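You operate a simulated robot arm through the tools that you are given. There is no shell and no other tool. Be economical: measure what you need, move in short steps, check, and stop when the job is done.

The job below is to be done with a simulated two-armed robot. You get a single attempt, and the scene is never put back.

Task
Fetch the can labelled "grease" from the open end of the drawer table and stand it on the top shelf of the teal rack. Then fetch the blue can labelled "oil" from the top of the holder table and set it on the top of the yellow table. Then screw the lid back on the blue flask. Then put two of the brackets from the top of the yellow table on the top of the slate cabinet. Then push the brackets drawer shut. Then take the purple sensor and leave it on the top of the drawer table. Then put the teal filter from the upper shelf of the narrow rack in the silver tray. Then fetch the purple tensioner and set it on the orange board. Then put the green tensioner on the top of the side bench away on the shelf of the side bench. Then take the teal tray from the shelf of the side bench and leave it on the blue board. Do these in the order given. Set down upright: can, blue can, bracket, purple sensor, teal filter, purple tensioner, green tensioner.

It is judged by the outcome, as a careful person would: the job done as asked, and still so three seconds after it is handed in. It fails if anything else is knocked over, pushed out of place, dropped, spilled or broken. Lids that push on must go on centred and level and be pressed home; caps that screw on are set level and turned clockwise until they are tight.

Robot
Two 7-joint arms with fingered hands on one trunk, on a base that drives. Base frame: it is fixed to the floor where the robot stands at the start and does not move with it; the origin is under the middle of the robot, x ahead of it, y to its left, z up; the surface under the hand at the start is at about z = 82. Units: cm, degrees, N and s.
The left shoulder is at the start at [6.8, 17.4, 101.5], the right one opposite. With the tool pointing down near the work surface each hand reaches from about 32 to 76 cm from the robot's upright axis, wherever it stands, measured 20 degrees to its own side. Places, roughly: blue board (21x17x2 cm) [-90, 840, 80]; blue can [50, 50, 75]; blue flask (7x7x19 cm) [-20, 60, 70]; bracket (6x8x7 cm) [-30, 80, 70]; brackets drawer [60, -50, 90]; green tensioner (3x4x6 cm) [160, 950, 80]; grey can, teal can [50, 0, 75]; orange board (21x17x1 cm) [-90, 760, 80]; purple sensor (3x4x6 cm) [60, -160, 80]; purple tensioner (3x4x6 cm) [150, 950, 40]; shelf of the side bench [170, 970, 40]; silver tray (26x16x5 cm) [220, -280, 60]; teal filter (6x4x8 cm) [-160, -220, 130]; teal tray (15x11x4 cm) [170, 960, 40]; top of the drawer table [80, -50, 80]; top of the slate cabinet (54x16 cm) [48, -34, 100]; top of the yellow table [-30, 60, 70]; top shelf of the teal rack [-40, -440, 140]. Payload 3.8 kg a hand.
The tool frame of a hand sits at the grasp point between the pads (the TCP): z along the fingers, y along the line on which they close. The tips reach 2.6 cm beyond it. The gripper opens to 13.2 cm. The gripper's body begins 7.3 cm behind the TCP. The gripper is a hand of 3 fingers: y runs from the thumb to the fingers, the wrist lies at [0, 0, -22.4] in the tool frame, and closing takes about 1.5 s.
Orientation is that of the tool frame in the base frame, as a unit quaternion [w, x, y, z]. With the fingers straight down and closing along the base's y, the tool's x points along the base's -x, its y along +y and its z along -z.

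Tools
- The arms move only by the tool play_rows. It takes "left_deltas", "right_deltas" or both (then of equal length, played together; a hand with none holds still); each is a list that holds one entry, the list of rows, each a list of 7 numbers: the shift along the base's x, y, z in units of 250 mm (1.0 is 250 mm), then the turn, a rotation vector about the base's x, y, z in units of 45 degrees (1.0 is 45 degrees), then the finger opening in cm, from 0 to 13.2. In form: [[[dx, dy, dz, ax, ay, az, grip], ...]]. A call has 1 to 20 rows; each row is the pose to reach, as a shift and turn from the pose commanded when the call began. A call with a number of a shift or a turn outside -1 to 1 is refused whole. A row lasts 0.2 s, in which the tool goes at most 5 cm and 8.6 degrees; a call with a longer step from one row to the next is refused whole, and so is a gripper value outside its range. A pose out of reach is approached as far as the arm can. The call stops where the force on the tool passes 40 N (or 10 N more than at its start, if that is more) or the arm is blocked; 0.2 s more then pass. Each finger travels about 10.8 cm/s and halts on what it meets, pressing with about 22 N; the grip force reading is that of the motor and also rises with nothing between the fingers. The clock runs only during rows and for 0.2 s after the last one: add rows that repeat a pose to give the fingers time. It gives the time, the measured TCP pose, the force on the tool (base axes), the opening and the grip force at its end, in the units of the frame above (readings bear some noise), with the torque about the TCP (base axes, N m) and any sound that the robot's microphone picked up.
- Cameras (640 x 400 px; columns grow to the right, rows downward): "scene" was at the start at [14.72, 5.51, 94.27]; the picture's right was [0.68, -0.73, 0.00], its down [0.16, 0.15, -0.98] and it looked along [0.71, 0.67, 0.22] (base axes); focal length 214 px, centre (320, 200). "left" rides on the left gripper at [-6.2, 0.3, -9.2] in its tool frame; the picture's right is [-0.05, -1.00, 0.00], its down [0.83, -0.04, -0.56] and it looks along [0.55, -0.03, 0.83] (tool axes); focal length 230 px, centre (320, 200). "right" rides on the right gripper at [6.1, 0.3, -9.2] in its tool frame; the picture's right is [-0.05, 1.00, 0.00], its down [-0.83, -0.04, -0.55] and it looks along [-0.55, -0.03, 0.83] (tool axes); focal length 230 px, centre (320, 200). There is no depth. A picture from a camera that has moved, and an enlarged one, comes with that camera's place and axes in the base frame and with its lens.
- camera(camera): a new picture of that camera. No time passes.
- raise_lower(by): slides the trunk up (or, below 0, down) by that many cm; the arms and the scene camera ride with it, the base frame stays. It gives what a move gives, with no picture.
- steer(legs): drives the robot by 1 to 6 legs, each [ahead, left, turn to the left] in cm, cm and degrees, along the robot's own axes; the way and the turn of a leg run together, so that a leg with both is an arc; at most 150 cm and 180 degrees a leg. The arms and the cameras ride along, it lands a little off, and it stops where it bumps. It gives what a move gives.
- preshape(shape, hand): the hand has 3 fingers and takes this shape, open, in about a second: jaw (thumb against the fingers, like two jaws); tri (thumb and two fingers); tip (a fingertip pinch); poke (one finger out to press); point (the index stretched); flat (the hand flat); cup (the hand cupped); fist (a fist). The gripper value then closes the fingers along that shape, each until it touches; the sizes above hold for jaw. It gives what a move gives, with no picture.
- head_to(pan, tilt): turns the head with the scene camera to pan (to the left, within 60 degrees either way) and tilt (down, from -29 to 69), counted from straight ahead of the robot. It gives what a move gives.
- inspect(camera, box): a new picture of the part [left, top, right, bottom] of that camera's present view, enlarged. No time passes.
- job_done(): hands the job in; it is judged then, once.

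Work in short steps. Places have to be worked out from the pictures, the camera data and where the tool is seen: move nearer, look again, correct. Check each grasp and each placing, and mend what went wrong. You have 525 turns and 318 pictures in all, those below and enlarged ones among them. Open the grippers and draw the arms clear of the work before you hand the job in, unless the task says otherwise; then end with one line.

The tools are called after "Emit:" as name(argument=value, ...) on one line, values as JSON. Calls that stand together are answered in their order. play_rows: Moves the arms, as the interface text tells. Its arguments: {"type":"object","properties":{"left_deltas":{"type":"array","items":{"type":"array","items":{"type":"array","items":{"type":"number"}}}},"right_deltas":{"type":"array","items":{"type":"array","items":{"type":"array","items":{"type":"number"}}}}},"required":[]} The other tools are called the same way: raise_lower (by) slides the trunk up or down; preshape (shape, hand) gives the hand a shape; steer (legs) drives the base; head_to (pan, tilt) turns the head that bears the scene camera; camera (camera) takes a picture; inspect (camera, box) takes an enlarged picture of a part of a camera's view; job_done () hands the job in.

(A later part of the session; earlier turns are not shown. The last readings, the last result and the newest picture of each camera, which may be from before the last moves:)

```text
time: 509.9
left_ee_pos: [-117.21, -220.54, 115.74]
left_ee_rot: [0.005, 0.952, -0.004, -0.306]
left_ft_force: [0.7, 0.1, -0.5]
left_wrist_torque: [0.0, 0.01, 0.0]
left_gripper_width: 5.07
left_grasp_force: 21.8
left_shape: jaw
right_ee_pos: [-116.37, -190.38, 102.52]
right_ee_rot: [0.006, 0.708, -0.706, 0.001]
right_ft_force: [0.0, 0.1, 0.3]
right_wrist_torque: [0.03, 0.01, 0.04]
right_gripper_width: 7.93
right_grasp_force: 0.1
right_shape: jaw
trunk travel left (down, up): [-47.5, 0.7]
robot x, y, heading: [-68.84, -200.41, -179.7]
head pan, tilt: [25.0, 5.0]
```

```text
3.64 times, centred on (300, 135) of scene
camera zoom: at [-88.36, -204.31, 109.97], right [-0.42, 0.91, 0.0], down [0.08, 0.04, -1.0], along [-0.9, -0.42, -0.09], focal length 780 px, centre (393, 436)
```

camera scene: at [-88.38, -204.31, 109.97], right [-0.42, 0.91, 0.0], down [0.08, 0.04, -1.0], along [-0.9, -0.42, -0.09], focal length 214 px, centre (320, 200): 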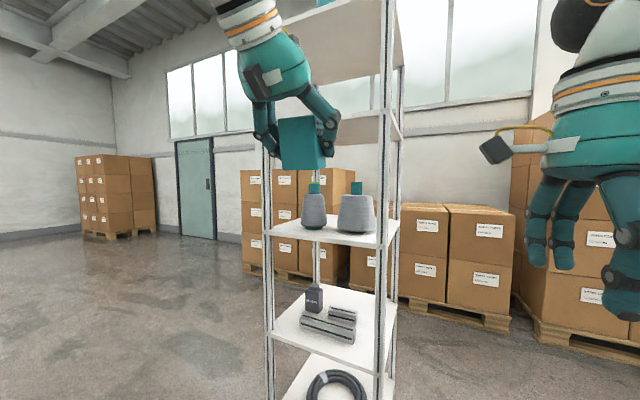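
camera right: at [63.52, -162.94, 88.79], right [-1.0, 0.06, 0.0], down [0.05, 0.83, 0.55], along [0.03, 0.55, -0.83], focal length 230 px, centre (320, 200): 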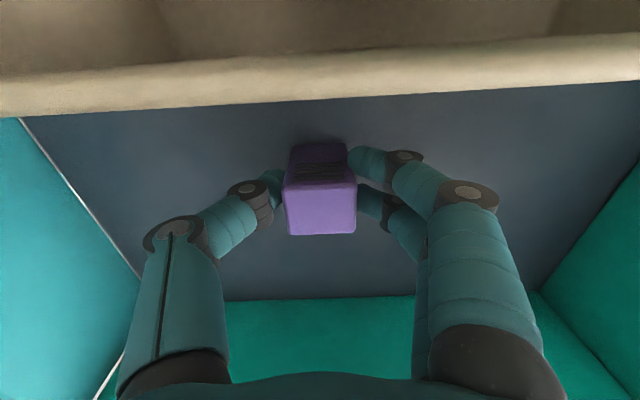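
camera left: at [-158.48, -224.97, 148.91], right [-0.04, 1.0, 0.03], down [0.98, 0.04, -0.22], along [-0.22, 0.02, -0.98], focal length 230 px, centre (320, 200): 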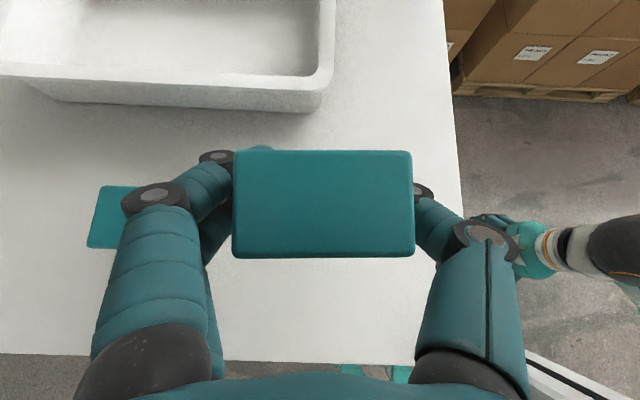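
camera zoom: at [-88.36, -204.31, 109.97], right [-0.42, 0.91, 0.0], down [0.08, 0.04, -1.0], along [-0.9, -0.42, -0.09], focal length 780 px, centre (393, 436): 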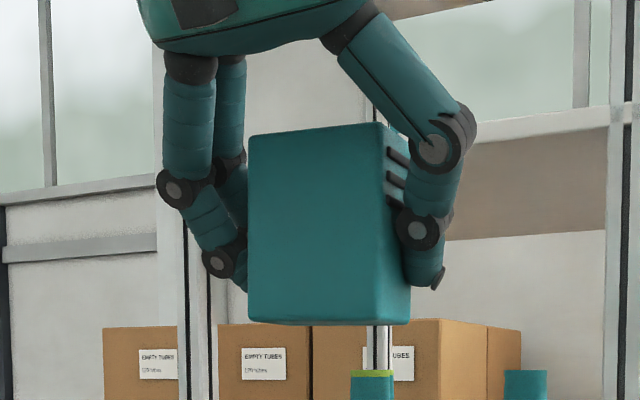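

Upright now (bottom ≈4 cm below TCP). I raise the hand 10 cm, turn round, and drive through the gap to the east side.

Emit:
play_rows(left_deltas=[[[0, 0, 0.15, 0, 0, 0, 4], [0, 0, 0.3, 0, 0, 0, 4], [0, 0, 0.42, 0, 0, 0, 4], [0, 0, 0.42, 0, 0, 0, 4]]])

Emit:
steer(legs=[[0, 0, 180], [0, 82, 0], [100, 0, 0]])

```text
time: 510.9
left_ee_pos: [-117.18, -220.3, 126.31]
left_ee_rot: [0.004, 0.952, -0.004, -0.305]
left_ft_force: [0.2, -0.1, -0.7]
left_wrist_torque: [-0.02, -0.04, -0.02]
left_gripper_width: 5.14
left_grasp_force: 22.6
left_shape: jaw
right_ee_pos: [-116.3, -190.32, 102.59]
right_ee_rot: [0.006, 0.708, -0.706, 0.002]
right_ft_force: [0.2, -0.4, -0.5]
right_wrist_torque: [-0.03, -0.01, -0.03]
right_gripper_width: 7.95
right_grasp_force: 0.0
right_shape: jaw
trunk travel left (down, up): [-47.5, 0.7]
robot x, y, heading: [-69.22, -200.27, -180.1]
head pan, tilt: [25.0, 5.0]
```

```text
time: 530.6
left_ee_pos: [79.74, -98.9, 126.33]
left_ee_rot: [0.305, 0.004, 0.952, 0.004]
left_ft_force: [0.3, -0.3, -1.2]
left_wrist_torque: [0.01, 0.03, 0.01]
left_gripper_width: 4.86
left_grasp_force: 21.3
left_shape: jaw
right_ee_pos: [78.97, -128.79, 102.52]
right_ee_rot: [-0.001, 0.706, 0.708, 0.007]
right_ft_force: [-0.2, -0.9, -0.5]
right_wrist_torque: [0.0, -0.04, -0.01]
right_gripper_width: 7.95
right_grasp_force: 0.0
right_shape: jaw
trunk travel left (down, up): [-47.5, 0.7]
robot x, y, heading: [31.65, -118.9, 0.0]
head pan, tilt: [25.0, 5.0]
```

The grip width is creeping (5.1→4.9); I check the filter.

Emit:
head_to(pan=25, tilt=-5)

Emit:
camera(camera="scene")

Emit:
camera(camera="left")

```text
time: 531.4
left_ee_pos: [79.82, -98.96, 126.2]
left_ee_rot: [0.306, 0.003, 0.952, 0.005]
left_ft_force: [-0.1, -0.1, -1.5]
left_wrist_torque: [0.03, -0.01, -0.02]
left_gripper_width: 4.89
left_grasp_force: 21.8
left_shape: jaw
right_ee_pos: [78.98, -128.83, 102.63]
right_ee_rot: [-0.001, 0.705, 0.709, 0.006]
right_ft_force: [0.0, -0.2, 0.3]
right_wrist_torque: [0.03, 0.01, -0.03]
right_gripper_width: 7.95
right_grasp_force: 0.1
right_shape: jaw
trunk travel left (down, up): [-47.5, 0.7]
robot x, y, heading: [32.12, -119.6, 0.3]
head pan, tilt: [25.0, -5.0]
```

```text
138 pictures are left
camera scene: at [50.25, -115.36, 111.52], right [0.43, -0.9, 0.0], down [0.08, 0.04, -1.0], along [0.9, 0.42, 0.09], focal length 214 px, centre (320, 200)
```

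scene: 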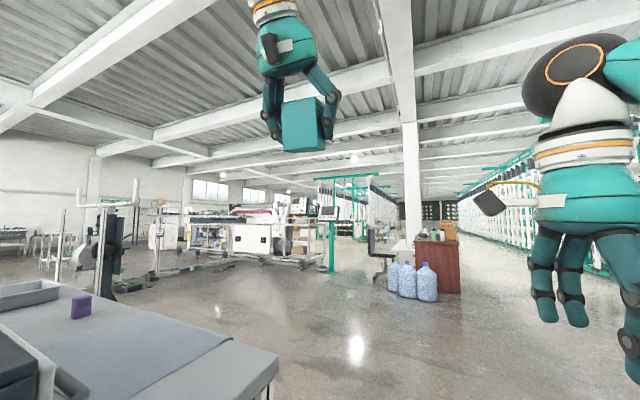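

```text
137 pictures are left
camera left: at [79.42, -98.76, 137.35], right [0.04, -1.0, 0.02], down [-1.0, -0.04, -0.03], along [0.03, -0.02, -1.0], focal length 230 px, centre (320, 200)
```

left: 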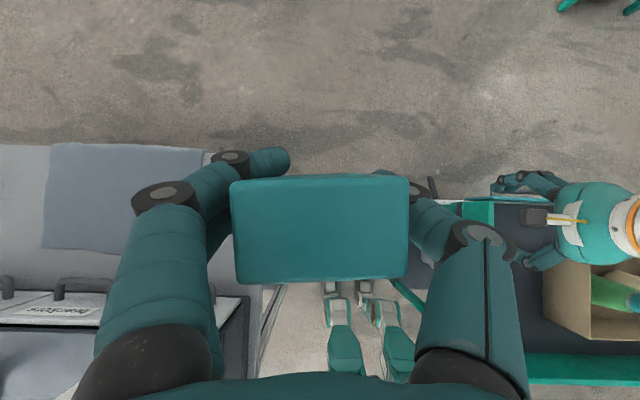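

The filter is creeping in the grip. I'll set it on the drawer table's bare spot (east side) and regrasp with the right hand, tool-down. Drive east and turn.

Emit:
steer(legs=[[100, 0, 0], [0, 109, 0]])

Emit:
steer(legs=[[0, 0, 60], [0, 0, 60], [0, 0, 60]])

Emit:
camera(camera="left")

Emit:
head_to(pan=15, tilt=15)

Emit:
camera(camera="scene")

```text
time: 545.9
left_ee_pos: [176.53, 10.78, 126.23]
left_ee_rot: [0.306, 0.011, 0.952, 0.002]
left_ft_force: [0.2, -0.8, -1.4]
left_wrist_torque: [0.02, 0.02, 0.02]
left_gripper_width: 4.83
left_grasp_force: 21.6
left_shape: jaw
right_ee_pos: [175.19, -19.31, 102.53]
right_ee_rot: [-0.001, 0.711, 0.703, 0.006]
right_ft_force: [0.7, 0.4, -0.5]
right_wrist_torque: [-0.01, 0.03, -0.03]
right_gripper_width: 7.95
right_grasp_force: 0.1
right_shape: jaw
trunk travel left (down, up): [-47.5, 0.7]
robot x, y, heading: [128.48, -8.85, -0.6]
head pan, tilt: [25.0, -5.0]
```

```text
time: 554.1
left_ee_pos: [78.83, -25.98, 126.33]
left_ee_rot: [-0.006, 0.951, -0.032, -0.306]
left_ft_force: [-0.5, -0.3, -0.5]
left_wrist_torque: [0.02, 0.0, -0.03]
left_gripper_width: 4.75
left_grasp_force: 21.4
left_shape: jaw
right_ee_pos: [81.36, 3.88, 102.69]
right_ee_rot: [-0.006, -0.687, 0.727, 0.0]
right_ft_force: [-0.5, 0.8, -0.7]
right_wrist_torque: [-0.05, -0.02, -0.02]
right_gripper_width: 7.94
right_grasp_force: 0.1
right_shape: jaw
trunk travel left (down, up): [-47.5, 0.7]
robot x, y, heading: [127.89, -8.66, 176.6]
head pan, tilt: [25.0, -5.0]
```

```text
136 pictures are left
camera left: at [79.2, -26.23, 137.36], right [0.02, 1.0, 0.02], down [1.0, -0.02, -0.03], along [-0.03, 0.02, -1.0], focal length 230 px, centre (320, 200)
```

left: 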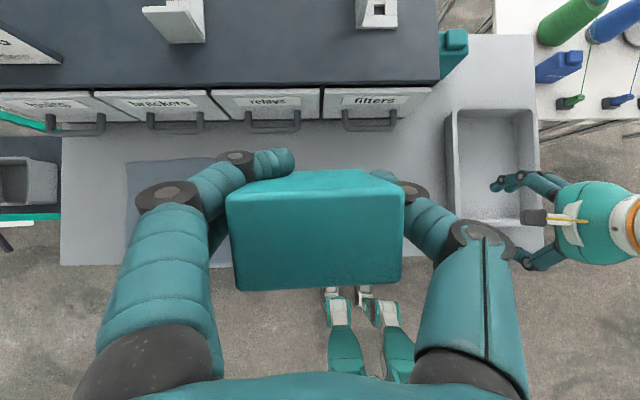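

```text
time: 555.0
left_ee_pos: [78.86, -25.98, 126.2]
left_ee_rot: [-0.005, 0.951, -0.033, -0.306]
left_ft_force: [0.3, 0.0, -1.5]
left_wrist_torque: [0.02, 0.0, 0.0]
left_gripper_width: 4.76
left_grasp_force: 22.5
left_shape: jaw
right_ee_pos: [81.43, 3.92, 102.71]
right_ee_rot: [-0.006, -0.687, 0.727, -0.002]
right_ft_force: [0.3, -0.2, 0.5]
right_wrist_torque: [0.0, 0.0, -0.03]
right_gripper_width: 7.96
right_grasp_force: 0.0
right_shape: jaw
trunk travel left (down, up): [-47.5, 0.7]
robot x, y, heading: [127.87, -8.99, 177.0]
head pan, tilt: [15.0, 15.0]
```

```text
135 pictures are left
camera scene: at [107.96, -10.15, 108.35], right [-0.2, 0.98, 0.0], down [0.25, 0.05, -0.97], along [-0.95, -0.2, -0.26], focal length 214 px, centre (320, 200)
```

scene: 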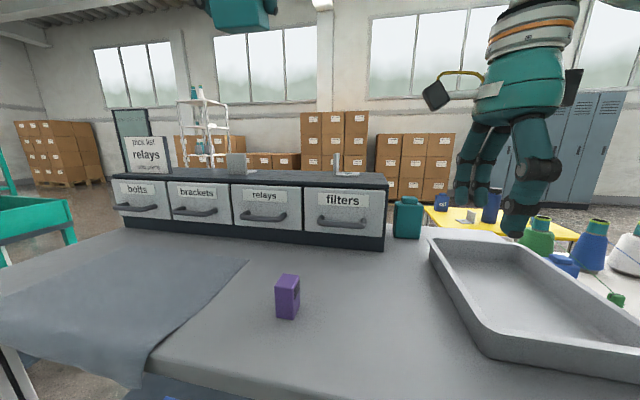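

Still creeping, so I set it down soon at a bare spot ≈(72,-11), between sensor and bin. Shift base right 18 cm and straighten.

Emit:
steer(legs=[[2, -18, 3.1]])

Emit:
raise_lower(by=-16)

Emit:
camera(camera="scene")

Emit:
camera(camera="left")

```text
time: 557.1
left_ee_pos: [78.4, -10.98, 126.29]
left_ee_rot: [0.004, 0.952, -0.005, -0.306]
left_ft_force: [-0.8, -0.4, -0.4]
left_wrist_torque: [0.0, 0.0, -0.02]
left_gripper_width: 4.74
left_grasp_force: 22.2
left_shape: jaw
right_ee_pos: [79.39, 18.96, 102.63]
right_ee_rot: [0.006, 0.708, -0.706, 0.002]
right_ft_force: [0.5, 0.0, 0.5]
right_wrist_torque: [-0.01, 0.0, 0.04]
right_gripper_width: 7.93
right_grasp_force: 0.0
right_shape: jaw
trunk travel left (down, up): [-47.5, 0.7]
robot x, y, heading: [126.22, 8.75, -179.8]
head pan, tilt: [15.0, 15.0]
```

```text
time: 558.6
left_ee_pos: [78.39, -11.03, 111.83]
left_ee_rot: [0.004, 0.953, -0.006, -0.303]
left_ft_force: [0.2, 0.2, -1.3]
left_wrist_torque: [0.0, -0.01, -0.01]
left_gripper_width: 4.79
left_grasp_force: 22.0
left_shape: jaw
right_ee_pos: [79.22, 19.06, 89.21]
right_ee_rot: [0.012, 0.709, -0.705, 0.002]
right_ft_force: [0.7, 2.5, 25.6]
right_wrist_torque: [0.05, -1.32, 0.09]
right_gripper_width: 7.97
right_grasp_force: 0.0
right_shape: jaw
trunk travel left (down, up): [-33.5, 14.6]
robot x, y, heading: [126.67, 8.78, -180.0]
head pan, tilt: [15.0, 15.0]
stopped: the force on the tool passed its limit at 53 N (the readings are from after the stop); the commanded pose is now the measured one
```

```text
134 pictures are left
camera scene: at [108.57, 6.53, 90.95], right [-0.26, 0.97, 0.0], down [0.25, 0.07, -0.97], along [-0.93, -0.25, -0.26], focal length 214 px, centre (320, 200)
```

scene: 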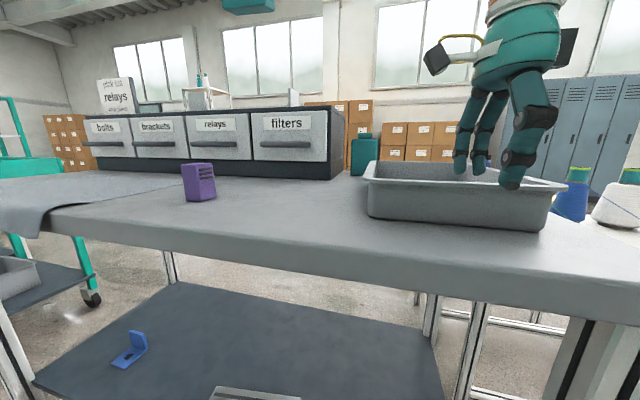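

```text
133 pictures are left
camera left: at [78.67, -11.23, 123.01], right [-0.04, 1.0, 0.02], down [1.0, 0.04, -0.02], along [-0.03, 0.02, -1.0], focal length 230 px, centre (320, 200)
```

left: 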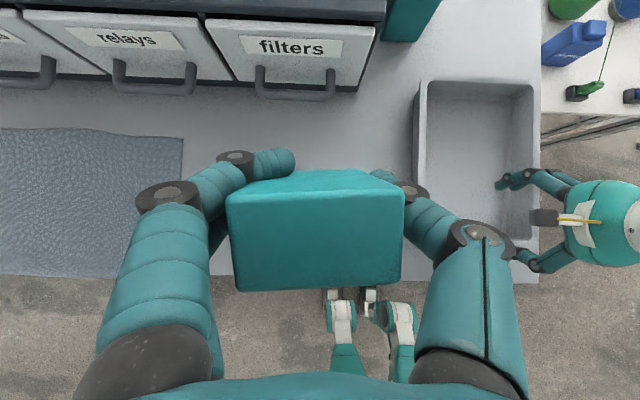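

The right hand came down on the bin's rim — I lift it straight away.

Emit:
play_rows(right_deltas=[[[0, 0, 0.1, 0, 0, 0, 8], [0, 0, 0.25, 0, 0, 0, 8], [0, 0, 0.4, 0, 0, 0, 8], [0, 0, 0.55, 0, 0, 0, 8], [0.05, 0, 0.7, 0, 0, 0, 8]]])

Emit:
camera(camera="scene")

```text
time: 559.8
left_ee_pos: [78.33, -10.91, 111.95]
left_ee_rot: [0.004, 0.953, -0.005, -0.302]
left_ft_force: [-0.2, -0.2, -0.8]
left_wrist_torque: [0.0, -0.04, -0.01]
left_gripper_width: 4.76
left_grasp_force: 21.6
left_shape: jaw
right_ee_pos: [80.72, 19.16, 106.6]
right_ee_rot: [0.009, 0.708, -0.706, 0.004]
right_ft_force: [-0.1, 0.2, 0.2]
right_wrist_torque: [-0.01, 0.02, 0.01]
right_gripper_width: 7.96
right_grasp_force: 0.1
right_shape: jaw
trunk travel left (down, up): [-33.5, 14.6]
robot x, y, heading: [126.52, 9.08, -180.1]
head pan, tilt: [15.0, 15.0]
```

```text
132 pictures are left
camera scene: at [108.52, 6.51, 90.98], right [-0.26, 0.97, 0.0], down [0.25, 0.07, -0.97], along [-0.93, -0.25, -0.26], focal length 214 px, centre (320, 200)
```

scene: 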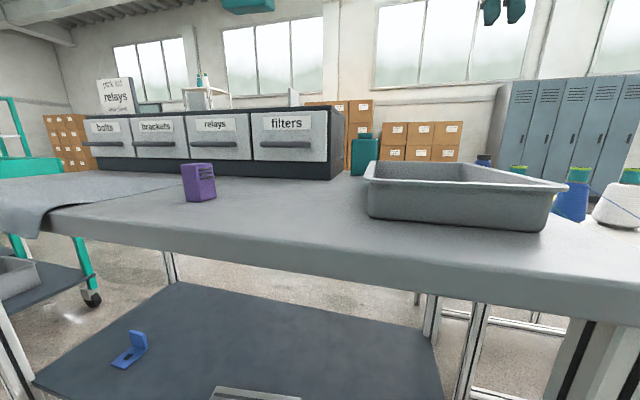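

Bin is unmoved. Lower the left hand with the filter to z≈95 and look.

Emit:
play_rows(left_deltas=[[[0, 0, -0.15, 0, 0, 0, 4], [0, 0, -0.3, 0, 0, 0, 4], [-0.05, 0.02, -0.45, 0, 0, 0, 4], [-0.1, 0.04, -0.6, 0, 0, 0, 4], [-0.1, 0.04, -0.66, 0, 0, 0, 4], [-0.1, 0.04, -0.66, 0, 0, 0, 4]]])

Emit:
camera(camera="scene")

```text
time: 561.2
left_ee_pos: [75.66, -9.89, 95.4]
left_ee_rot: [0.003, 0.953, -0.004, -0.301]
left_ft_force: [-0.1, 0.1, -0.4]
left_wrist_torque: [-0.02, -0.03, -0.02]
left_gripper_width: 4.76
left_grasp_force: 22.1
left_shape: jaw
right_ee_pos: [80.55, 19.04, 106.55]
right_ee_rot: [0.009, 0.708, -0.706, 0.003]
right_ft_force: [-0.1, 0.8, 0.0]
right_wrist_torque: [0.0, 0.01, -0.02]
right_gripper_width: 7.97
right_grasp_force: 0.1
right_shape: jaw
trunk travel left (down, up): [-33.5, 14.6]
robot x, y, heading: [126.57, 9.04, -180.1]
head pan, tilt: [15.0, 15.0]
```

```text
131 pictures are left
camera scene: at [108.45, 6.52, 90.97], right [-0.26, 0.97, 0.0], down [0.25, 0.07, -0.97], along [-0.93, -0.25, -0.26], focal length 214 px, centre (320, 200)
```

scene: 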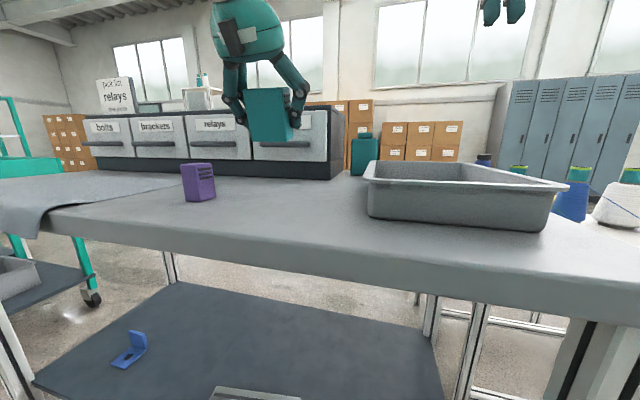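

Emit:
inspect(camera="scene", box=[210, 60, 330, 170])

```text
3.64 times, centred on (270, 115) of scene
camera zoom: at [108.45, 6.52, 90.97], right [-0.26, 0.97, 0.0], down [0.25, 0.07, -0.97], along [-0.93, -0.25, -0.26], focal length 780 px, centre (502, 509)
```

zoom: 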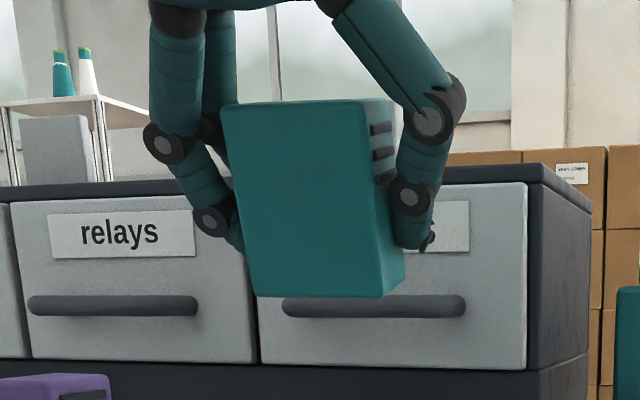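

The filter pivoted ~20° (top toward me). I pitch the hand down 20° to level it, then check.

Emit:
play_rows(left_deltas=[[[0, 0, 0, 0, -0.15, 0, 4], [0, 0, 0, 0, -0.3, 0, 4], [0, 0, 0, 0, -0.42, 0, 4], [0, 0, 0, 0, -0.42, 0, 4]]])

Emit:
inspect(camera="scene", box=[210, 60, 330, 170])

```text
time: 562.2
left_ee_pos: [75.66, -9.93, 95.43]
left_ee_rot: [0.004, 0.99, -0.006, -0.14]
left_ft_force: [-0.1, 1.0, -1.4]
left_wrist_torque: [0.0, 0.0, 0.01]
left_gripper_width: 4.75
left_grasp_force: 21.3
left_shape: jaw
right_ee_pos: [80.53, 19.11, 106.52]
right_ee_rot: [0.009, 0.708, -0.707, 0.003]
right_ft_force: [-0.2, -0.8, 0.1]
right_wrist_torque: [0.01, -0.03, -0.01]
right_gripper_width: 7.98
right_grasp_force: 0.0
right_shape: jaw
trunk travel left (down, up): [-33.5, 14.6]
robot x, y, heading: [126.85, 8.83, -179.9]
head pan, tilt: [15.0, 15.0]
```

```text
3.64 times, centred on (270, 115) of scene
camera zoom: at [108.48, 6.53, 90.98], right [-0.26, 0.97, 0.0], down [0.25, 0.07, -0.97], along [-0.93, -0.25, -0.26], focal length 780 px, centre (502, 509)
```

zoom: 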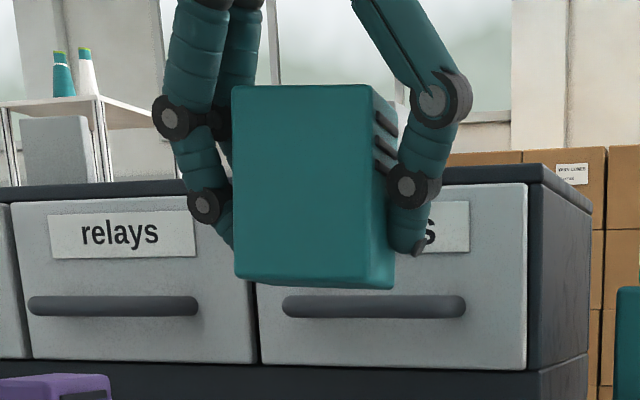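

Slightly over-corrected (~7°). I pitch back 7°.

Emit:
play_rows(left_deltas=[[[0, 0, 0, 0, 0.1, 0, 4], [0, 0, 0, 0, 0.167, 0, 4], [0, 0, -0.12, 0, 0.167, 0, 4], [0, 0, -0.24, 0, 0.167, 0, 4], [0, 0, -0.3, 0, 0.167, 0, 4], [0, 0, -0.3, 0, 0.167, 0, 4]]])

Emit:
inspect(camera="scene", box=[190, 80, 350, 220])

```text
time: 563.6
left_ee_pos: [75.7, -9.94, 87.81]
left_ee_rot: [0.002, 0.979, -0.005, -0.206]
left_ft_force: [-0.3, -0.5, -1.4]
left_wrist_torque: [0.02, 0.02, -0.01]
left_gripper_width: 4.75
left_grasp_force: 21.7
left_shape: jaw
right_ee_pos: [80.55, 19.05, 106.49]
right_ee_rot: [0.01, 0.708, -0.706, 0.002]
right_ft_force: [0.5, -1.1, 0.2]
right_wrist_torque: [-0.01, 0.01, -0.02]
right_gripper_width: 7.97
right_grasp_force: 0.1
right_shape: jaw
trunk travel left (down, up): [-33.5, 14.6]
robot x, y, heading: [126.55, 9.01, -179.9]
head pan, tilt: [15.0, 15.0]
```

```text
2.86 times, centred on (270, 150) of scene
camera zoom: at [108.47, 6.53, 90.98], right [-0.26, 0.97, 0.0], down [0.25, 0.07, -0.97], along [-0.93, -0.25, -0.26], focal length 613 px, centre (463, 343)
```

zoom: 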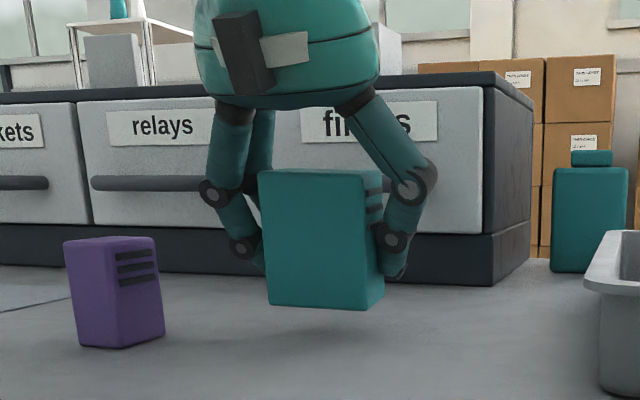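

Upright now, hovering ~1.5 cm. Lower to contact.

Emit:
play_rows(left_deltas=[[[0, 0, -0.02, 0, 0, 0, 4], [0, 0, -0.04, 0, 0, 0, 4], [0, 0, -0.052, 0, 0, 0, 4], [0, 0, -0.064, 0, 0, 0, 4], [0, 0, -0.076, 0, 0, 0, 4]]])

```text
time: 564.8
left_ee_pos: [75.89, -10.07, 86.06]
left_ee_rot: [0.004, 0.978, -0.004, -0.207]
left_ft_force: [-1.4, -0.6, 2.9]
left_wrist_torque: [0.04, -0.03, -0.02]
left_gripper_width: 4.77
left_grasp_force: 21.6
left_shape: jaw
right_ee_pos: [80.55, 19.17, 106.57]
right_ee_rot: [0.009, 0.708, -0.706, 0.002]
right_ft_force: [-0.2, 0.3, 0.0]
right_wrist_torque: [0.03, 0.0, -0.02]
right_gripper_width: 7.97
right_grasp_force: 0.1
right_shape: jaw
trunk travel left (down, up): [-33.5, 14.6]
robot x, y, heading: [126.41, 9.38, -180.1]
head pan, tilt: [15.0, 15.0]
```

Contact. Press 1 mm and open gently, then retreat up and back.

Emit:
play_rows(left_deltas=[[[0, 0, -0.008, 0, 0, 0, 4.6], [0, 0, -0.008, 0, 0, 0, 5.5], [0, 0, -0.006, 0, 0, 0, 6.5], [0, 0, -0.004, 0, 0, 0, 7.5], [0, 0, 0, 0, 0, 0, 8], [0.03, 0, 0.06, 0, 0, 0, 8], [0.08, 0, 0.18, 0, 0, 0, 8], [0.12, 0, 0.32, 0, 0, 0, 8], [0.2, -0.05, 0.46, 0, 0, 0, 8], [0.3, -0.1, 0.6, 0, 0, 0, 8]]])

Emit:
camera(camera="scene")

```text
time: 567.0
left_ee_pos: [83.63, -12.37, 101.04]
left_ee_rot: [0.004, 0.979, -0.005, -0.205]
left_ft_force: [0.5, -0.6, 0.1]
left_wrist_torque: [-0.02, 0.01, 0.0]
left_gripper_width: 7.96
left_grasp_force: 0.1
left_shape: jaw
right_ee_pos: [80.71, 18.91, 106.63]
right_ee_rot: [0.01, 0.708, -0.706, 0.002]
right_ft_force: [-0.1, 0.7, 0.7]
right_wrist_torque: [0.02, 0.0, 0.04]
right_gripper_width: 7.97
right_grasp_force: 0.1
right_shape: jaw
trunk travel left (down, up): [-33.5, 14.6]
robot x, y, heading: [126.56, 8.88, -179.9]
head pan, tilt: [15.0, 15.0]
```

```text
127 pictures are left
camera scene: at [108.51, 6.51, 90.98], right [-0.26, 0.97, 0.0], down [0.25, 0.07, -0.97], along [-0.93, -0.25, -0.26], focal length 214 px, centre (320, 200)
```

scene: 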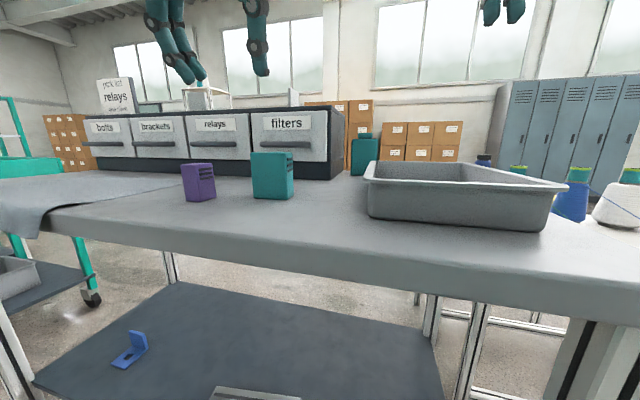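

Filter stands upright at ≈(76.5,-10.3). I shift the base 34 cm left so the right hand can take it tool-down across its 4 cm side.

Emit:
steer(legs=[[0, 34, 0]])

Emit:
play_rows(right_deltas=[[[-0.05, 0.05, -0.05, 0, 0, 0, 9], [-0.1, 0.12, -0.1, 0, 0, 0, 9], [-0.17, 0.19, -0.18, 0, 0, 0, 9], [-0.17, 0.19, -0.25, 0, 0, 0, 9], [-0.17, 0.19, -0.25, 0, 0, 0, 9]]])

Emit:
camera(camera="right")

```text
time: 570.6
left_ee_pos: [83.53, -46.8, 100.98]
left_ee_rot: [0.003, 0.979, -0.005, -0.206]
left_ft_force: [0.0, -0.8, -0.3]
left_wrist_torque: [0.01, 0.04, 0.03]
left_gripper_width: 7.95
left_grasp_force: 0.0
left_shape: jaw
right_ee_pos: [80.65, -15.28, 106.46]
right_ee_rot: [0.009, 0.708, -0.706, 0.003]
right_ft_force: [0.4, 0.2, 0.9]
right_wrist_torque: [-0.03, 0.01, 0.01]
right_gripper_width: 7.96
right_grasp_force: 0.0
right_shape: jaw
trunk travel left (down, up): [-33.5, 14.6]
robot x, y, heading: [126.38, -25.09, -179.7]
head pan, tilt: [15.0, 15.0]
```

```text
time: 571.8
left_ee_pos: [83.57, -46.74, 101.19]
left_ee_rot: [0.004, 0.978, -0.005, -0.207]
left_ft_force: [0.5, 0.0, -0.3]
left_wrist_torque: [-0.05, -0.01, 0.01]
left_gripper_width: 7.95
left_grasp_force: 0.1
left_shape: jaw
right_ee_pos: [76.29, -10.65, 100.3]
right_ee_rot: [0.01, 0.708, -0.706, 0.002]
right_ft_force: [-0.1, -0.4, 0.2]
right_wrist_torque: [-0.01, 0.01, 0.04]
right_gripper_width: 8.94
right_grasp_force: 0.0
right_shape: jaw
trunk travel left (down, up): [-33.5, 14.6]
robot x, y, heading: [126.81, -25.29, -180.1]
head pan, tilt: [15.0, 15.0]
```

```text
126 pictures are left
camera right: at [76.05, -16.57, 109.64], right [-1.0, 0.05, 0.01], down [0.05, 0.84, 0.54], along [0.02, 0.54, -0.84], focal length 230 px, centre (320, 200)
```

right: 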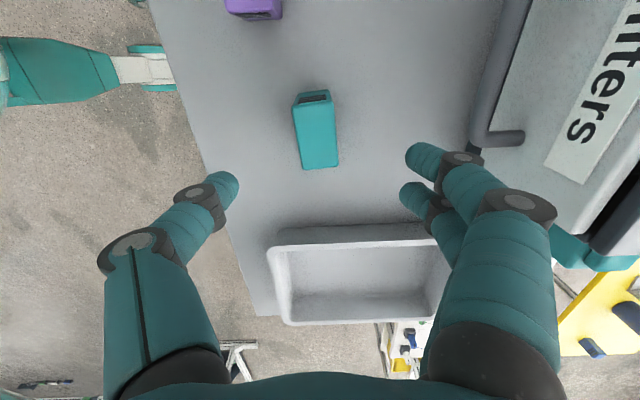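

Filter centre (76.3,-10.6), yawed ~6.5°. I match the yaw and descend to z≈86.5, then close.

Emit:
play_rows(right_deltas=[[[0, 0, -0.1, 0, 0, 0.15, 9], [0, 0, -0.25, 0, 0, 0.15, 9], [0, 0, -0.4, 0, 0, 0.15, 9], [0, 0, -0.5, 0, 0, 0.15, 9], [0, 0, -0.552, 0, 0, 0.15, 9], [0, 0, -0.552, 0, 0, 0.15, 7], [0, 0, -0.552, 0, 0, 0.15, 5], [0, 0, -0.552, 0, 0, 0.15, 3], [0, 0, -0.552, 0, 0, 0.15, 2.5], [0, 0, -0.552, 0, 0, 0.15, 2.5]]])

Emit:
camera(camera="right")

```text
time: 574.0
left_ee_pos: [83.34, -46.76, 100.94]
left_ee_rot: [0.004, 0.978, -0.005, -0.206]
left_ft_force: [0.4, -0.7, 1.0]
left_wrist_torque: [-0.01, 0.03, -0.02]
left_gripper_width: 7.96
left_grasp_force: 0.0
left_shape: jaw
right_ee_pos: [76.51, -10.6, 86.54]
right_ee_rot: [0.009, 0.748, -0.663, 0.004]
right_ft_force: [0.3, 0.8, 0.1]
right_wrist_torque: [-0.01, 0.0, -0.02]
right_gripper_width: 3.04
right_grasp_force: 22.4
right_shape: jaw
trunk travel left (down, up): [-33.5, 14.6]
robot x, y, heading: [126.62, -25.18, -180.1]
head pan, tilt: [15.0, 15.0]
```

```text
125 pictures are left
camera right: at [77.06, -16.37, 95.88], right [-1.0, -0.07, 0.01], down [-0.05, 0.84, 0.54], along [-0.04, 0.54, -0.84], focal length 230 px, centre (320, 200)
```

right: 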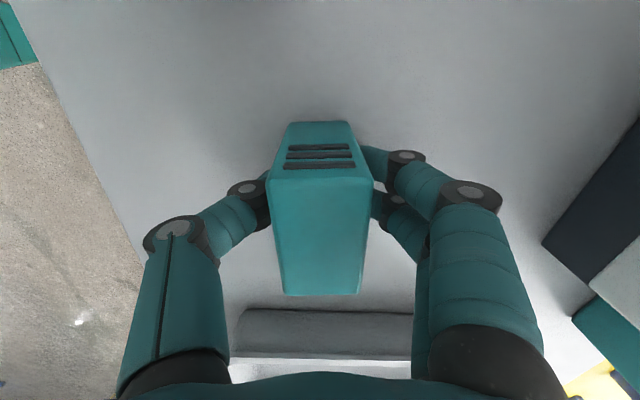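

Firm grip across the broad faces. Lift and check.

Emit:
play_rows(right_deltas=[[[0, 0, 0.08, 0, 0, 0, 2.5], [0, 0, 0.2, 0, 0, 0, 2.5], [0, 0, 0.35, 0, 0, 0, 2.5], [0, 0, 0.5, 0, 0, 0, 2.5], [0.1, 0, 0.65, 0, 0, 0, 2.5], [0.2, 0, 0.75, 0, 0, 0, 2.5], [0.3, 0, 0.8, 0, 0, 0, 2.5]]])

Emit:
raise_lower(by=12)

Emit:
camera(camera="right")

```text
time: 575.6
left_ee_pos: [83.52, -46.79, 101.01]
left_ee_rot: [0.003, 0.978, -0.005, -0.207]
left_ft_force: [0.9, 0.1, -0.1]
left_wrist_torque: [-0.03, -0.04, -0.02]
left_gripper_width: 7.95
left_grasp_force: 0.1
left_shape: jaw
right_ee_pos: [83.98, -10.56, 106.23]
right_ee_rot: [0.009, 0.748, -0.663, 0.004]
right_ft_force: [0.4, 0.6, -1.6]
right_wrist_torque: [-0.02, -0.04, 0.02]
right_gripper_width: 3.06
right_grasp_force: 21.6
right_shape: jaw
trunk travel left (down, up): [-33.5, 14.6]
robot x, y, heading: [126.59, -25.07, -179.8]
head pan, tilt: [15.0, 15.0]
```

```text
time: 577.1
left_ee_pos: [83.55, -46.82, 112.88]
left_ee_rot: [0.005, 0.979, -0.005, -0.205]
left_ft_force: [0.1, 0.1, -0.2]
left_wrist_torque: [0.01, 0.01, 0.0]
left_gripper_width: 7.97
left_grasp_force: 0.0
left_shape: jaw
right_ee_pos: [83.83, -10.57, 118.41]
right_ee_rot: [0.009, 0.748, -0.663, 0.004]
right_ft_force: [-0.4, 0.0, -0.8]
right_wrist_torque: [0.02, 0.01, 0.01]
right_gripper_width: 3.04
right_grasp_force: 22.3
right_shape: jaw
trunk travel left (down, up): [-45.5, 2.6]
robot x, y, heading: [126.57, -25.4, -179.9]
head pan, tilt: [15.0, 15.0]
```

```text
124 pictures are left
camera right: at [84.31, -16.54, 127.69], right [-1.0, -0.07, 0.01], down [-0.05, 0.84, 0.54], along [-0.04, 0.54, -0.84], focal length 230 px, centre (320, 200)
```

right: 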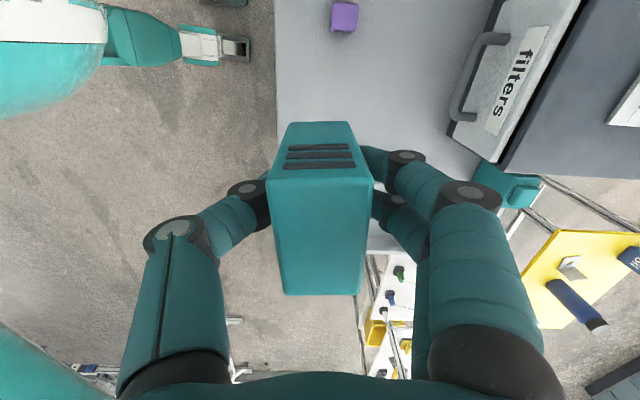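

Stable. Now toward the silver tray (220,-280): back off, turn to face -y, drive, look.

Emit:
steer(legs=[[-25, 0, 0], [0, 0, 90], [110, 0, 0]])

Emit:
head_to(pan=25, tilt=15)

Emit:
camera(camera="scene")

```text
time: 588.0
left_ee_pos: [171.73, -179.19, 112.96]
left_ee_rot: [0.148, 0.699, 0.684, -0.144]
left_ft_force: [-0.4, -0.1, 1.1]
left_wrist_torque: [0.03, 0.01, 0.0]
left_gripper_width: 7.96
left_grasp_force: 0.0
left_shape: jaw
right_ee_pos: [135.4, -178.25, 118.48]
right_ee_rot: [0.003, 0.999, 0.054, 0.008]
right_ft_force: [0.5, 0.6, -1.5]
right_wrist_torque: [-0.02, 0.0, 0.0]
right_gripper_width: 3.0
right_grasp_force: 22.1
right_shape: jaw
trunk travel left (down, up): [-45.5, 2.6]
robot x, y, heading: [150.4, -135.87, -90.6]
head pan, tilt: [15.0, 15.0]
```

```text
time: 588.7
left_ee_pos: [171.59, -179.16, 113.06]
left_ee_rot: [0.148, 0.699, 0.685, -0.143]
left_ft_force: [1.6, -0.5, 0.8]
left_wrist_torque: [-0.01, -0.01, 0.04]
left_gripper_width: 7.96
left_grasp_force: 0.0
left_shape: jaw
right_ee_pos: [135.51, -178.48, 118.54]
right_ee_rot: [0.004, 0.998, 0.054, 0.009]
right_ft_force: [0.3, -1.0, -1.4]
right_wrist_torque: [0.0, 0.01, 0.01]
right_gripper_width: 3.03
right_grasp_force: 22.1
right_shape: jaw
trunk travel left (down, up): [-45.5, 2.6]
robot x, y, heading: [150.47, -135.6, -90.8]
head pan, tilt: [25.0, 15.0]
```

```text
123 pictures are left
camera scene: at [154.32, -155.1, 105.57], right [-0.91, -0.41, 0.0], down [-0.11, 0.24, -0.97], along [0.4, -0.88, -0.26], focal length 214 px, centre (320, 200)
```

scene: 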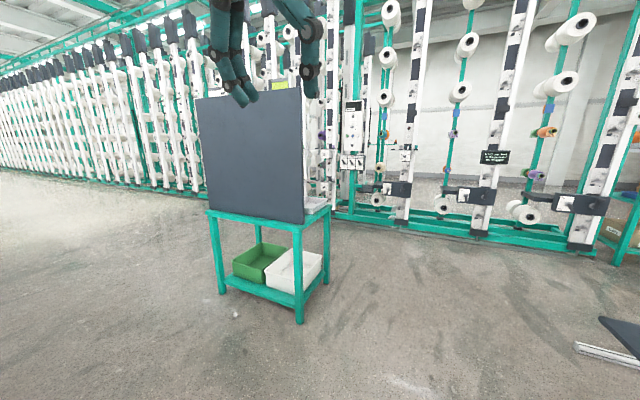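

The tray is on the teal stand behind its dark panel (panel on the +y side). I'll approach from the west: drive to y≈-268 and turn to face +x.

Emit:
steer(legs=[[132, 0, 0], [0, 0, 90.7]])

Emit:
head_to(pan=0, tilt=30)

Emit:
camera(camera="scene")

```text
time: 599.3
left_ee_pos: [189.28, -239.76, 113.14]
left_ee_rot: [0.206, -0.038, 0.978, 0.013]
left_ft_force: [0.5, 0.2, -0.9]
left_wrist_torque: [-0.02, -0.02, 0.04]
left_gripper_width: 7.94
left_grasp_force: 0.1
left_shape: jaw
right_ee_pos: [192.18, -275.84, 118.55]
right_ee_rot: [-0.003, 0.63, 0.777, 0.009]
right_ft_force: [0.0, -0.1, -1.0]
right_wrist_torque: [0.02, 0.01, -0.04]
right_gripper_width: 3.0
right_grasp_force: 22.1
right_shape: jaw
trunk travel left (down, up): [-45.5, 2.6]
robot x, y, heading: [148.54, -265.08, 5.4]
head pan, tilt: [25.0, 15.0]
```

```text
time: 600.2
left_ee_pos: [189.17, -240.01, 113.1]
left_ee_rot: [0.205, -0.038, 0.978, 0.014]
left_ft_force: [0.0, 0.1, 0.2]
left_wrist_torque: [0.0, 0.01, 0.02]
left_gripper_width: 7.95
left_grasp_force: 0.0
left_shape: jaw
right_ee_pos: [192.1, -276.1, 118.52]
right_ee_rot: [-0.005, 0.629, 0.777, 0.009]
right_ft_force: [0.4, -0.2, -1.1]
right_wrist_torque: [0.01, 0.0, -0.01]
right_gripper_width: 2.98
right_grasp_force: 21.9
right_shape: jaw
trunk travel left (down, up): [-45.5, 2.6]
robot x, y, heading: [148.45, -264.9, 5.4]
head pan, tilt: [0.0, 30.0]
```

```text
122 pictures are left
camera scene: at [167.82, -263.39, 103.15], right [0.09, -1.0, 0.0], down [-0.5, -0.04, -0.87], along [0.86, 0.08, -0.5], focal length 214 px, centre (320, 200)
```

scene: 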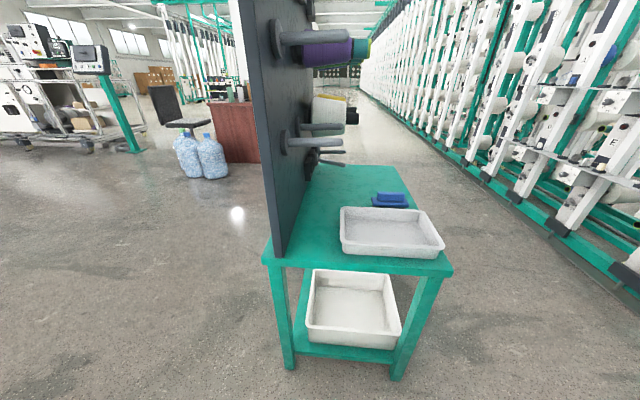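

Tray centre ≈ (219,-279), floor z≈62. I retract the left hand, straighten heading, lower the trunk and move in.

Emit:
play_rows(left_deltas=[[[-0.1, 0.02, 0.02, 0, 0, 0, 6], [-0.2, 0.05, 0.05, 0, 0, 0, 4], [-0.32, 0.08, 0.08, 0, 0, 0, 4], [-0.45, 0.1, 0.1, 0, 0, 0, 4], [-0.55, 0.12, 0.1, 0, 0, 0, 4]]])

Emit:
steer(legs=[[0, 0, -5.4], [14, 0, 0]])

Emit:
raise_lower(by=-28)

Emit:
camera(camera="scene")

Emit:
camera(camera="right")

```text
time: 601.4
left_ee_pos: [175.41, -237.06, 115.54]
left_ee_rot: [0.207, -0.038, 0.978, 0.012]
left_ft_force: [-0.1, 0.6, 0.1]
left_wrist_torque: [-0.03, 0.02, 0.0]
left_gripper_width: 4.01
left_grasp_force: 0.1
left_shape: jaw
right_ee_pos: [192.09, -275.94, 118.53]
right_ee_rot: [-0.003, 0.629, 0.777, 0.008]
right_ft_force: [-0.5, 0.6, -0.6]
right_wrist_torque: [-0.01, 0.0, 0.01]
right_gripper_width: 3.01
right_grasp_force: 21.9
right_shape: jaw
trunk travel left (down, up): [-45.5, 2.6]
robot x, y, heading: [148.23, -265.23, 5.1]
head pan, tilt: [0.0, 30.0]
```

```text
time: 603.2
left_ee_pos: [192.02, -239.88, 115.64]
left_ee_rot: [0.206, 0.007, 0.978, 0.004]
left_ft_force: [-0.7, 0.5, 0.6]
left_wrist_torque: [0.05, 0.07, -0.01]
left_gripper_width: 4.02
left_grasp_force: 0.0
left_shape: jaw
right_ee_pos: [204.95, -279.98, 118.56]
right_ee_rot: [-0.003, 0.665, 0.747, 0.01]
right_ft_force: [0.0, 0.7, -0.7]
right_wrist_torque: [0.0, 0.01, -0.03]
right_gripper_width: 2.99
right_grasp_force: 22.2
right_shape: jaw
trunk travel left (down, up): [-45.5, 2.6]
robot x, y, heading: [161.89, -265.15, -0.5]
head pan, tilt: [0.0, 30.0]
```

```text
time: 606.0
left_ee_pos: [194.33, -239.77, 85.15]
left_ee_rot: [0.147, 0.008, 0.989, 0.003]
left_ft_force: [0.6, -0.9, 0.2]
left_wrist_torque: [0.0, 0.01, 0.0]
left_gripper_width: 4.05
left_grasp_force: 0.1
left_shape: jaw
right_ee_pos: [204.96, -280.1, 90.47]
right_ee_rot: [-0.003, 0.666, 0.746, 0.01]
right_ft_force: [-0.3, -0.8, -1.3]
right_wrist_torque: [-0.01, 0.0, -0.04]
right_gripper_width: 2.99
right_grasp_force: 22.1
right_shape: jaw
trunk travel left (down, up): [-17.5, 30.6]
robot x, y, heading: [162.25, -265.25, -0.4]
head pan, tilt: [0.0, 30.0]
```

```text
121 pictures are left
camera scene: at [179.65, -265.29, 72.83], right [0.0, -1.0, 0.0], down [-0.5, 0.0, -0.87], along [0.87, 0.0, -0.5], focal length 214 px, centre (320, 200)
```

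scene: 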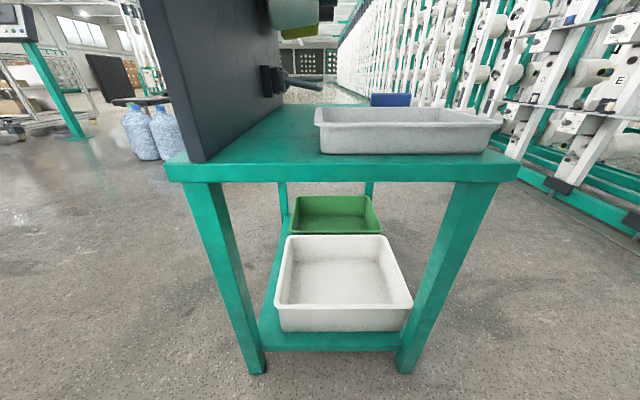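

```text
120 pictures are left
camera right: at [204.58, -274.02, 99.86], right [1.0, 0.06, 0.01], down [0.05, -0.84, 0.54], along [0.04, -0.54, -0.84], focal length 230 px, centre (320, 200)
```

right: 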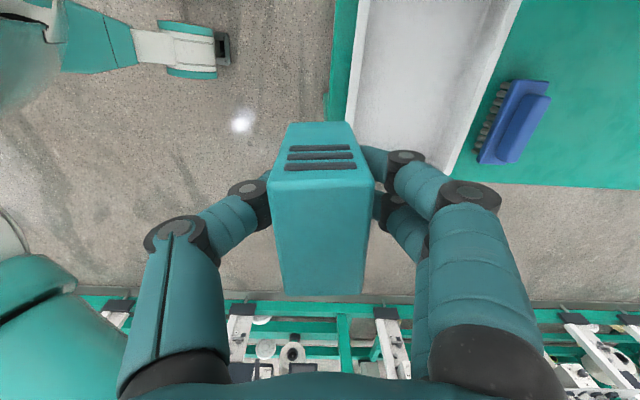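

Tray spans x 209–227, y -265…-291. Move the filter over its centre and lower to just above the floor.

Emit:
play_rows(right_deltas=[[[0.12, 0, 0, 0, 0, 0, 2.5], [0.25, 0.02, 0, 0, 0, 0, 2.5], [0.38, 0.04, -0.05, 0, 0, 0, 2.5], [0.5, 0.05, -0.12, 0, 0, 0, 2.5], [0.52, 0.05, -0.25, 0, 0, 0, 2.5], [0.52, 0.05, -0.4, 0, 0, 0, 2.5], [0.52, 0.05, -0.55, 0, 0, 0, 2.5], [0.52, 0.05, -0.7, 0, 0, 0, 2.5], [0.52, 0.05, -0.8, 0, 0, 0, 2.5], [0.52, 0.05, -0.8, 0, 0, 0, 2.5]]])

Emit:
camera(camera="right")

Emit:
camera(camera="scene")

```text
time: 608.2
left_ee_pos: [194.32, -239.96, 85.16]
left_ee_rot: [0.148, 0.008, 0.989, 0.003]
left_ft_force: [0.3, 0.4, -0.4]
left_wrist_torque: [-0.01, 0.01, 0.02]
left_gripper_width: 4.01
left_grasp_force: 0.0
left_shape: jaw
right_ee_pos: [217.97, -278.81, 70.58]
right_ee_rot: [-0.003, 0.665, 0.747, 0.009]
right_ft_force: [-0.5, -0.8, -0.9]
right_wrist_torque: [-0.01, -0.03, 0.04]
right_gripper_width: 2.99
right_grasp_force: 21.9
right_shape: jaw
trunk travel left (down, up): [-17.5, 30.6]
robot x, y, heading: [162.52, -265.27, -0.4]
head pan, tilt: [0.0, 30.0]
```

```text
119 pictures are left
camera right: at [217.49, -272.81, 79.92], right [1.0, 0.06, 0.01], down [0.05, -0.84, 0.54], along [0.04, -0.54, -0.84], focal length 230 px, centre (320, 200)
```

right: 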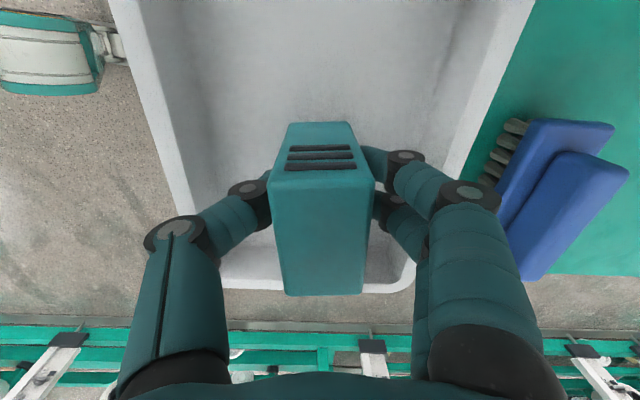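

```text
118 pictures are left
camera scene: at [179.66, -265.29, 72.82], right [0.0, -1.0, 0.0], down [-0.5, 0.0, -0.87], along [0.87, 0.0, -0.5], focal length 214 px, centre (320, 200)
```

scene: 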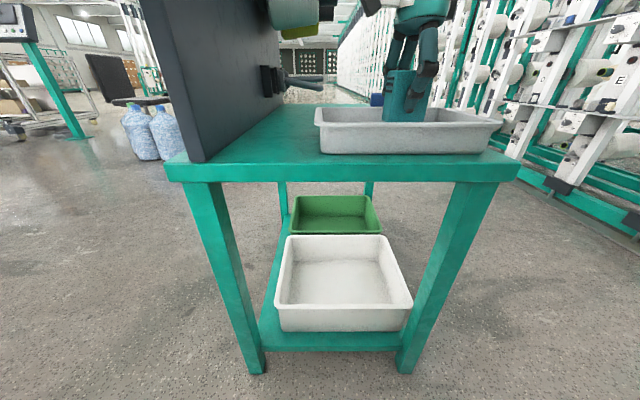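

Clear. Lower to contact.

Emit:
play_rows(right_deltas=[[[0, 0, -0.06, 0, 0, 0, 2.5], [0, 0, -0.11, 0, 0, 0, 2.5], [0, 0, -0.14, 0, 0, 0, 2.5], [0, 0, -0.155, 0, 0, 0, 2.5], [0, 0, -0.17, 0, 0, 0, 2.5], [0, 0, -0.185, 0, 0, 0, 2.5], [0, 0, -0.2, 0, 0, 0, 2.5]]])

```text
time: 609.2
left_ee_pos: [194.19, -239.91, 85.12]
left_ee_rot: [0.149, 0.008, 0.989, 0.003]
left_ft_force: [-0.1, 0.1, 0.0]
left_wrist_torque: [-0.03, 0.01, 0.04]
left_gripper_width: 4.02
left_grasp_force: 0.0
left_shape: jaw
right_ee_pos: [218.04, -278.71, 67.71]
right_ee_rot: [0.0, 0.664, 0.748, 0.018]
right_ft_force: [-7.4, -1.7, 20.6]
right_wrist_torque: [-0.03, 0.19, 0.02]
right_gripper_width: 3.34
right_grasp_force: 22.2
right_shape: jaw
trunk travel left (down, up): [-17.5, 30.6]
robot x, y, heading: [161.96, -264.9, -0.2]
head pan, tilt: [0.0, 30.0]
stopped in row 4 (right hand): the force on the tool passed its limit at 43 N (the readings are from after the stop); the commanded pose is now the measured one
```

Bottomed on the tray floor. Ease, open, lift straight out.

Emit:
play_rows(right_deltas=[[[0, 0, 0.01, 0, 0, 0, 2.5], [0, 0, 0.01, 0, 0, 0, 4], [0, 0, 0.01, 0, 0, 0, 5.5], [0, 0, 0.01, 0, 0, 0, 6], [0, 0, 0.1, 0, 0, 0, 6], [0, 0, 0.25, 0, 0, 0, 6], [0, 0, 0.4, 0, 0, 0, 6], [0, 0, 0.55, 0, 0, 0, 6], [-0.1, 0, 0.7, 0, 0, 0, 6], [-0.25, 0, 0.8, 0, 0, 0, 6]]])

Emit:
camera(camera="right")

Emit:
inspect(camera="scene", box=[280, 40, 520, 190])

```text
time: 611.4
left_ee_pos: [194.34, -239.93, 85.12]
left_ee_rot: [0.148, 0.008, 0.989, 0.003]
left_ft_force: [0.1, 0.6, 0.1]
left_wrist_torque: [0.02, -0.04, 0.0]
left_gripper_width: 4.01
left_grasp_force: 0.1
left_shape: jaw
right_ee_pos: [211.82, -278.96, 87.42]
right_ee_rot: [-0.002, 0.664, 0.748, 0.014]
right_ft_force: [-0.2, 0.6, 0.3]
right_wrist_torque: [-0.02, 0.01, 0.01]
right_gripper_width: 5.98
right_grasp_force: 0.1
right_shape: jaw
trunk travel left (down, up): [-17.5, 30.6]
robot x, y, heading: [162.51, -265.12, -0.0]
head pan, tilt: [0.0, 30.0]
```

```text
117 pictures are left
camera right: at [211.43, -272.87, 96.76], right [1.0, 0.06, 0.02], down [0.04, -0.84, 0.54], along [0.05, -0.53, -0.84], focal length 230 px, centre (320, 200)
```

right: 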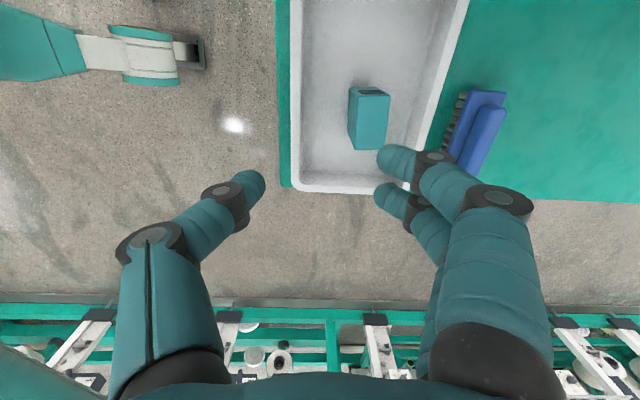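

```text
2.67 times, centred on (400, 115) of scene
camera zoom: at [179.62, -265.3, 72.83], right [0.0, -1.0, 0.0], down [-0.5, 0.0, -0.87], along [0.87, 0.0, -0.5], focal length 572 px, centre (107, 427)
```

zoom: 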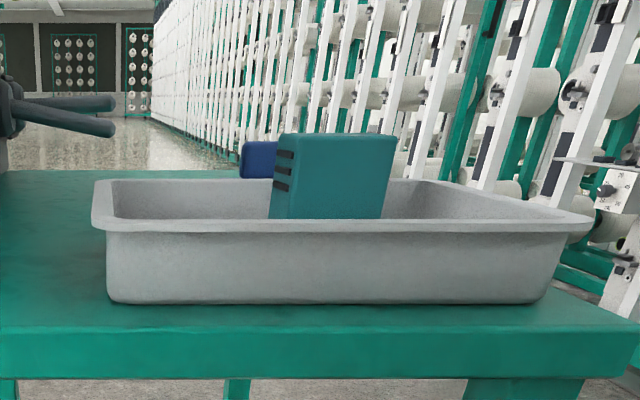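

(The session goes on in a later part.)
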